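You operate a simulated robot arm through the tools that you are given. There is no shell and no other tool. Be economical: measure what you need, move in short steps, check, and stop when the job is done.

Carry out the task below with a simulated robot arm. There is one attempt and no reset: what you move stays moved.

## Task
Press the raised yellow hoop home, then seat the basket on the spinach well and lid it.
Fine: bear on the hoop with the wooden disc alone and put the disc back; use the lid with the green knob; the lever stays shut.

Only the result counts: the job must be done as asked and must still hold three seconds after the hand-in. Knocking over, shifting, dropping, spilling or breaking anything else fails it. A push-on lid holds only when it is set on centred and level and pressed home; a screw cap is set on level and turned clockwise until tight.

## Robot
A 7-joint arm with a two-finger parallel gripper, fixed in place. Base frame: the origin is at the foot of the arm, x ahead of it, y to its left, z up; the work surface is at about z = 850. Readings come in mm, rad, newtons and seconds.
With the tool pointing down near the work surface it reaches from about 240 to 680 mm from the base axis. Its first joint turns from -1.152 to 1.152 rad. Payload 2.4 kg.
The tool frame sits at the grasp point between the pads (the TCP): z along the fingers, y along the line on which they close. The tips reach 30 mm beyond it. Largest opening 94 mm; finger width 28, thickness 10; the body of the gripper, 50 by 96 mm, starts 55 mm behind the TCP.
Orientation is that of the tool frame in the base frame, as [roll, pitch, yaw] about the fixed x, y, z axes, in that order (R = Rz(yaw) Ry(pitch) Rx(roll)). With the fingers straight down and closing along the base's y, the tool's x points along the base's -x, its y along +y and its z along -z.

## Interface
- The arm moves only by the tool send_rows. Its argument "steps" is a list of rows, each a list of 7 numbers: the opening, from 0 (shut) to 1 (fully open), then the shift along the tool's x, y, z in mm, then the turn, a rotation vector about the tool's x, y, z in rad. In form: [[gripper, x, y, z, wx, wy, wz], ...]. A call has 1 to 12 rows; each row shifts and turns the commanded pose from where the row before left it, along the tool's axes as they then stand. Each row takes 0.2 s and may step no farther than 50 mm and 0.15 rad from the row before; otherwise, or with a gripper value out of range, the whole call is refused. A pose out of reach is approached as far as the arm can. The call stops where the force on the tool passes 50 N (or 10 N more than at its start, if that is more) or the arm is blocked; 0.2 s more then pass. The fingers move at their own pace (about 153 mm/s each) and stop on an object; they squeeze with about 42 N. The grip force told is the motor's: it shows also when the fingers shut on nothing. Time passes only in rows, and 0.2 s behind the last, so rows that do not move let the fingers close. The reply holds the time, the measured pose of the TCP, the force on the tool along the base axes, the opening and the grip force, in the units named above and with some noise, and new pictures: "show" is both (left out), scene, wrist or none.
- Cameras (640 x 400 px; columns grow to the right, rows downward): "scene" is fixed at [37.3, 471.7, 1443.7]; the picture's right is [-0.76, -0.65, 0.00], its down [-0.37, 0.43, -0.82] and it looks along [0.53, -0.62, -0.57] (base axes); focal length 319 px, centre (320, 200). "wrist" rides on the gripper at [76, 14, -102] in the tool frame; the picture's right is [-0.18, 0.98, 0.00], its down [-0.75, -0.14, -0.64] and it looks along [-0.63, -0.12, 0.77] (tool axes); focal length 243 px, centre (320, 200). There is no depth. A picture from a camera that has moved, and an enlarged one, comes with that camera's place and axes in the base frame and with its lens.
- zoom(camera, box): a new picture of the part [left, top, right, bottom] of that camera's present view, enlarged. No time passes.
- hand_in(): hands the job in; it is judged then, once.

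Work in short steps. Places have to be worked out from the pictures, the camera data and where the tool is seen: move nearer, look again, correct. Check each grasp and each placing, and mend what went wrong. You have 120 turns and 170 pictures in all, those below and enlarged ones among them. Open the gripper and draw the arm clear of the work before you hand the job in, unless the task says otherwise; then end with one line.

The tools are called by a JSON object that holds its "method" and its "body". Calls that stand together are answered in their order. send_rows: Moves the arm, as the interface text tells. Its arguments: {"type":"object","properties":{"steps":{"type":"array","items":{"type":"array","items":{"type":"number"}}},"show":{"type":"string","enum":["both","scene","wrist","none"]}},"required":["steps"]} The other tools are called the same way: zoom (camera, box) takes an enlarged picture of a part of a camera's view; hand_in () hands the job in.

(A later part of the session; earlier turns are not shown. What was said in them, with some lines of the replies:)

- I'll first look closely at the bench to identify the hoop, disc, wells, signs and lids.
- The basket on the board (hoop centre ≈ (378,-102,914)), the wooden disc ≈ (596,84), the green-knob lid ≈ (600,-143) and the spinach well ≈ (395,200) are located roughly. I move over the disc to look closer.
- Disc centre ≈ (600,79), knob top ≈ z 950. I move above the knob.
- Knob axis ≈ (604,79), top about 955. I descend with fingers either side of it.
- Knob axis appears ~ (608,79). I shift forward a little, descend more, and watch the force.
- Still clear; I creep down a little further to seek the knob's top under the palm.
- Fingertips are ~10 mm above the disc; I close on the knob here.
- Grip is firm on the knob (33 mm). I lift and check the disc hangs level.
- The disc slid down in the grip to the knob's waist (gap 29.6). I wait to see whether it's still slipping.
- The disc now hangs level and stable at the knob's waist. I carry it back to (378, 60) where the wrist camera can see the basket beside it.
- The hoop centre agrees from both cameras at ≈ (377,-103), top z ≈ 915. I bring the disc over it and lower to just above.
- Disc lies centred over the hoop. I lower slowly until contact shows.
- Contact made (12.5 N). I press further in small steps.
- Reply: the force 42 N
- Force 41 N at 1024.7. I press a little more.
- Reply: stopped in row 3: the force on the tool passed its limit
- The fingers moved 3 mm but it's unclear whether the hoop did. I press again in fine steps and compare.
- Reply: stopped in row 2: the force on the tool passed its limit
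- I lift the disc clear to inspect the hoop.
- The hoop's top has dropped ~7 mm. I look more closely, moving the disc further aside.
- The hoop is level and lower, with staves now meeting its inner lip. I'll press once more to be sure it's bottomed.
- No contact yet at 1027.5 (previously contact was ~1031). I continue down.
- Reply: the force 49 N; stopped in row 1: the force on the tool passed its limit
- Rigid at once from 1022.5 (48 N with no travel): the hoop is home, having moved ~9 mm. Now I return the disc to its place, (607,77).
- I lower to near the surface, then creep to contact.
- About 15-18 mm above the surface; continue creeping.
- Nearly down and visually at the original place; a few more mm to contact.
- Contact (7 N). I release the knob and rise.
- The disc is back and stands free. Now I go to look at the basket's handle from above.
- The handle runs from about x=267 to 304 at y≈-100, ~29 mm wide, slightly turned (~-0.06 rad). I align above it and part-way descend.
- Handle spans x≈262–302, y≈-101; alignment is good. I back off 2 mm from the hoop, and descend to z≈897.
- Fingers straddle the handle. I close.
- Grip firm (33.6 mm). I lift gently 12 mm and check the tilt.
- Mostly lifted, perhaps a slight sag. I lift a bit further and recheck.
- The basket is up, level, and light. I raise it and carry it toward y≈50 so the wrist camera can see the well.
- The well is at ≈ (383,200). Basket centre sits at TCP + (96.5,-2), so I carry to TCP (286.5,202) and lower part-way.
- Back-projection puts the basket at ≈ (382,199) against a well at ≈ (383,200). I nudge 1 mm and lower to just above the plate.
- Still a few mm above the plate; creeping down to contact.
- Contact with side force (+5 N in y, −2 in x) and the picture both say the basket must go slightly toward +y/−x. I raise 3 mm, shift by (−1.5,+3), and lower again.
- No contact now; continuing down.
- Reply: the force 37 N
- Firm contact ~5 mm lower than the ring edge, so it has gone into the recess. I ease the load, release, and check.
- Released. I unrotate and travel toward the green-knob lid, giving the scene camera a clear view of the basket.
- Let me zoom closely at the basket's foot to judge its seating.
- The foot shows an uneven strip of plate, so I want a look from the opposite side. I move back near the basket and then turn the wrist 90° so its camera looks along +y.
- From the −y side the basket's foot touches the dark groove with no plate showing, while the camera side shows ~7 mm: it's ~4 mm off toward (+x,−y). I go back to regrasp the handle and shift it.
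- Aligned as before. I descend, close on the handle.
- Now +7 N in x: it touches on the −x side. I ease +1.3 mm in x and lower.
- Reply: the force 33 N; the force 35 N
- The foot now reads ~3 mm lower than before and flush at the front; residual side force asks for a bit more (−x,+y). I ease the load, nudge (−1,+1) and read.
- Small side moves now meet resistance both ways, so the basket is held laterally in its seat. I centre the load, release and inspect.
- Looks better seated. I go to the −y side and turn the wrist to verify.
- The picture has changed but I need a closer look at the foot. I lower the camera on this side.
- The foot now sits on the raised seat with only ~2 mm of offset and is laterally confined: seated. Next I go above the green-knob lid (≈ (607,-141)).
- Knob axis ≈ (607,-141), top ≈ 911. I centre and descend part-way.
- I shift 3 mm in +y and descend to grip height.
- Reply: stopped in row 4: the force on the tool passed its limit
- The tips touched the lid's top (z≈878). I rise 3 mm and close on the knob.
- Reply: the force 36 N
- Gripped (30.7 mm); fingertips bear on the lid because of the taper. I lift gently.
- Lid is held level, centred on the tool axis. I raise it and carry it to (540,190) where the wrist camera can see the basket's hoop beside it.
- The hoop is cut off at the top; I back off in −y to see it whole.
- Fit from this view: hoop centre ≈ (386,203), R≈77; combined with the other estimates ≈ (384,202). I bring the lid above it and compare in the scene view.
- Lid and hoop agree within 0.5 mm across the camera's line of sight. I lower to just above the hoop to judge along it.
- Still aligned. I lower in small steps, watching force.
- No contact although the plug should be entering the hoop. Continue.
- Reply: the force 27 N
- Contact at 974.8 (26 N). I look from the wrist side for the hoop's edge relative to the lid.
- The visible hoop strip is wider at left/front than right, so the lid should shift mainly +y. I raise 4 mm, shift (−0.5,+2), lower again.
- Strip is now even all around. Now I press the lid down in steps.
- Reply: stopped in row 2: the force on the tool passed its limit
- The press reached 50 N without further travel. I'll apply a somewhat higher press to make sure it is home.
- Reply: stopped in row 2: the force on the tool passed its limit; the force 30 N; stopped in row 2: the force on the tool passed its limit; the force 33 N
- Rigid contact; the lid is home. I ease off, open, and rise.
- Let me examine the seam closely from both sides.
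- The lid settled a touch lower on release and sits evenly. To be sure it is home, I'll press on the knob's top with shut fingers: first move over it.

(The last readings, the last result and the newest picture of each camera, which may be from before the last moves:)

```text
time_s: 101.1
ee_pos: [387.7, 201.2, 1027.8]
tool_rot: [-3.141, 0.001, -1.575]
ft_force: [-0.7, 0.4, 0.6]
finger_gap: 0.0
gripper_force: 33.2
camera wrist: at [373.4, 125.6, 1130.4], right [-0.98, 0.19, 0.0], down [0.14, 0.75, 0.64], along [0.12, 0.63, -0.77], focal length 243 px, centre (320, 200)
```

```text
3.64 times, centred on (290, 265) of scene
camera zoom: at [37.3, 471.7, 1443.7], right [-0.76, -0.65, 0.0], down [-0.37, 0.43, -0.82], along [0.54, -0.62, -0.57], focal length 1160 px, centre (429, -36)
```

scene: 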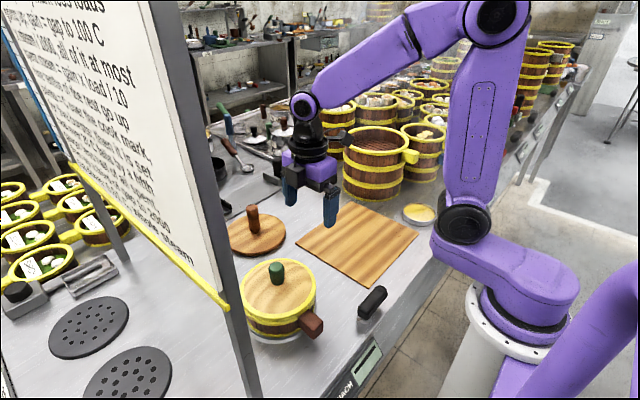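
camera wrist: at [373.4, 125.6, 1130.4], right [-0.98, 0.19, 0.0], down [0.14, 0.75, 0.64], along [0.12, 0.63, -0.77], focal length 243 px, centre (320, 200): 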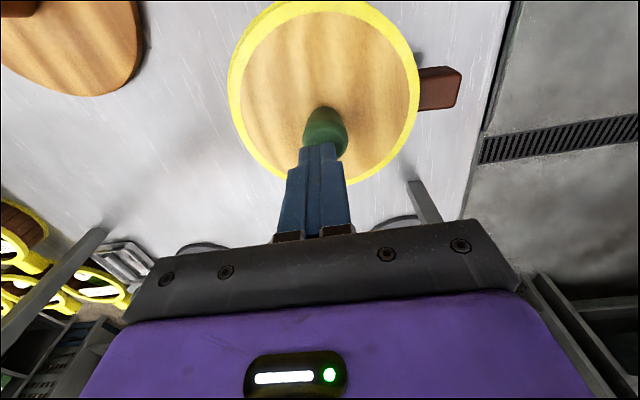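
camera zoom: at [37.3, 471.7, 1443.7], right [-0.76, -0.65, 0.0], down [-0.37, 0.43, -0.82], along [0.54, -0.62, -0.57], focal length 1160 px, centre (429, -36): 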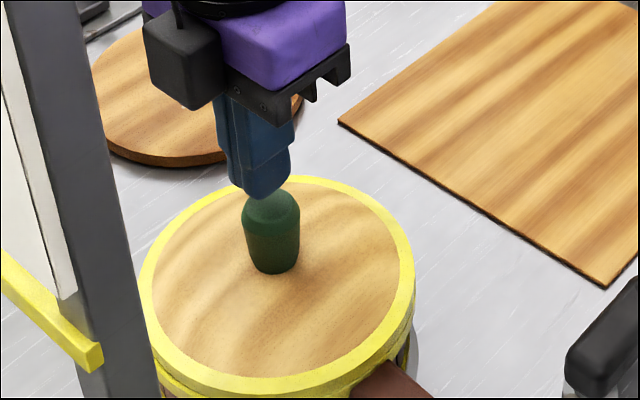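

The knob's centre is ~3 mm toward −x from the tips. I correct and lower to press.

{"method": "send_rows", "body": {"steps": [[0, 0, 3, 8, 0, 0, 0], [0, 0, 0, 5, 0, 0, 0], [0, 0, 0, 3, 0, 0, 0], [0, 0, 0, 2, 0, 0, 0], [0, 0, 0, 0, 0, 0, 0]], "show": "none"}}

{"method": "zoom", "body": {"camera": "scene", "box": [230, 210, 350, 320]}}

```text
time_s: 102.0
ee_pos: [384.2, 201.8, 1016.2]
tool_rot: [-3.135, 0.003, -1.577]
ft_force: [-3.6, -2.5, 10.9]
finger_gap: 0.2
gripper_force: 32.5
stopped in row 4: the force on the tool passed its limit (the readings are from after the stop); the commanded pose is now the measured one
```

```text
3.64 times, centred on (290, 265) of scene
camera zoom: at [37.0, 471.6, 1443.8], right [-0.76, -0.65, 0.0], down [-0.37, 0.43, -0.82], along [0.54, -0.62, -0.57], focal length 1160 px, centre (429, -36)
```

zoom: 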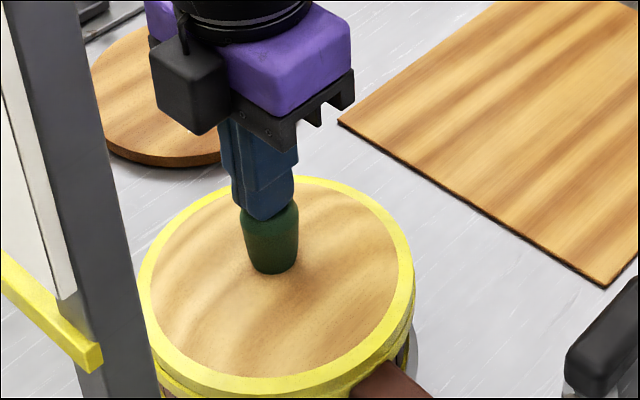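

Over 50 N was applied on the knob's centre. I rise, retreat, and inspect.

{"method": "send_rows", "body": {"steps": [[0, 0, 0, -20, 0, 0, 0], [0, 0, 0, -40, 0, 0, 0], [0.5, 30, 0, -10, 0, 0, 0], [1, 40, 0, 0, 0, 0, 0], [1, 40, 0, 0, 0, 0, 0], [1, 0, 0, 0, 0, 0, 0]], "show": "none"}}

{"method": "zoom", "body": {"camera": "scene", "box": [245, 295, 305, 335]}}

{"method": "zoom", "body": {"camera": "wrist", "box": [260, 80, 420, 180]}}

{"method": "zoom", "body": {"camera": "scene", "box": [230, 240, 350, 350]}}

```text
time_s: 103.4
ee_pos: [386.0, 92.5, 1085.6]
tool_rot: [-3.136, 0.003, -1.577]
ft_force: [-0.6, 0.3, 0.1]
finger_gap: 94.0
gripper_force: 0.1
```

```text
10.00 times, centred on (275, 315) of scene
camera zoom: at [37.3, 471.7, 1443.7], right [-0.76, -0.65, 0.0], down [-0.37, 0.43, -0.82], along [0.53, -0.62, -0.57], focal length 3191 px, centre (770, -950)
```

zoom: 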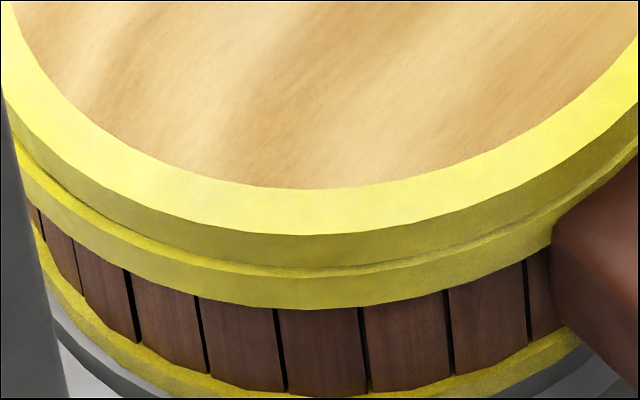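

```text
4.00 times, centred on (340, 130) of wrist
camera zoom: at [370.4, 16.3, 1187.6], right [-0.98, 0.19, -0.01], down [0.14, 0.75, 0.65], along [0.13, 0.63, -0.76], focal length 970 px, centre (240, 480)
```

zoom: 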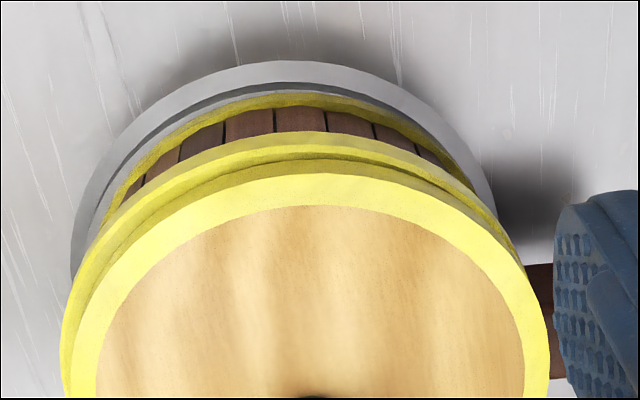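

```text
3.64 times, centred on (290, 295) of scene
camera zoom: at [37.3, 471.7, 1443.7], right [-0.76, -0.65, 0.0], down [-0.37, 0.43, -0.82], along [0.53, -0.62, -0.57], focal length 1160 px, centre (429, -146)
```

zoom: 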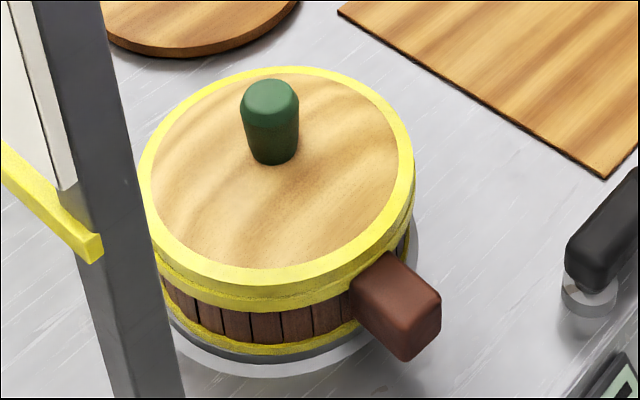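

Lid is flush all round with no gap, lever untouched, disc back. I draw the arm clear and take a last look.

{"method": "send_rows", "body": {"steps": [[1, 10, 0, -40, 0, 0, 0], [1, 40, 0, -40, 0, 0, 0], [1, 40, 0, -40, 0, 0, 0], [1, 40, 0, -30, 0, 0, 0], [1, 0, 0, 0, 0, 0, 0], [1, 0, 0, 0, 0, 0, 0]], "show": "both"}}

```text
refused: row 2 steps farther than a row can; nothing moved
```

Row step was too long; I use smaller ones.

{"method": "send_rows", "body": {"steps": [[1, 10, 0, -40, 0, 0, 0], [1, 30, 0, -35, 0, 0, 0], [1, 35, 0, -30, 0, 0, 0], [1, 40, 0, -20, 0, 0, 0], [1, 30, 0, -20, 0, 0, 0], [1, 0, 0, 0, 0, 0, 0]], "show": "both"}}

```text
time_s: 104.8
ee_pos: [379.1, -53.5, 1230.9]
tool_rot: [-3.137, 0.003, -1.574]
ft_force: [0.1, 0.3, 0.1]
finger_gap: 93.9
gripper_force: 0.1
camera wrist: at [365.2, -129.5, 1332.7], right [-0.98, 0.19, 0.0], down [0.14, 0.75, 0.65], along [0.13, 0.63, -0.76], focal length 243 px, centre (320, 200)
```

scene: 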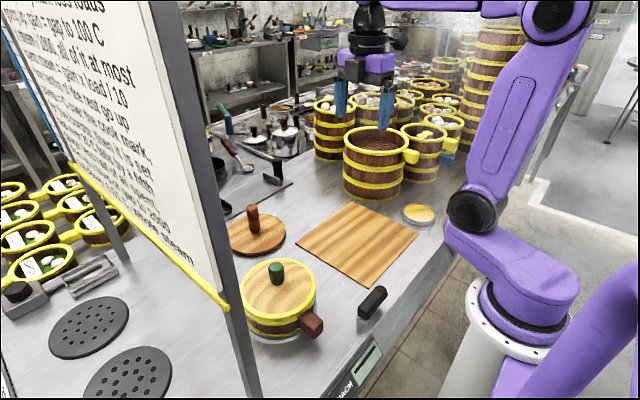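
wrist: 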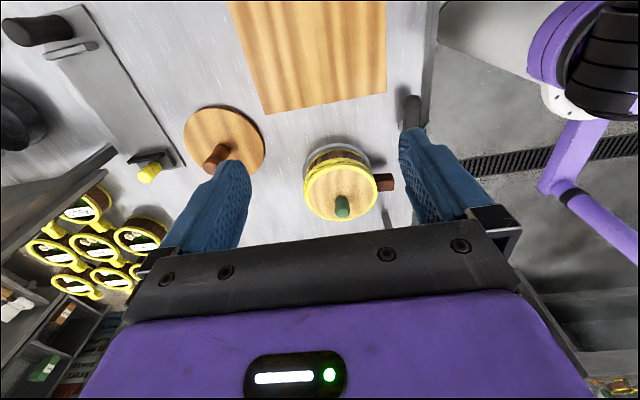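

Everything is in place and the arm is clear with an open gripper, so I hand in.

{"method": "hand_in", "body": {}}

```text
The job is handed in.
```

I pressed the hoop home with the wooden disc, put the disc back, seated the basket on the spinach well, and pressed the green-knob lid home on it; the lever was not touched. The basket sits about 2 mm off the well's centre by my estimate, and the lid looks flush with its hoop all round; the job is handed in.
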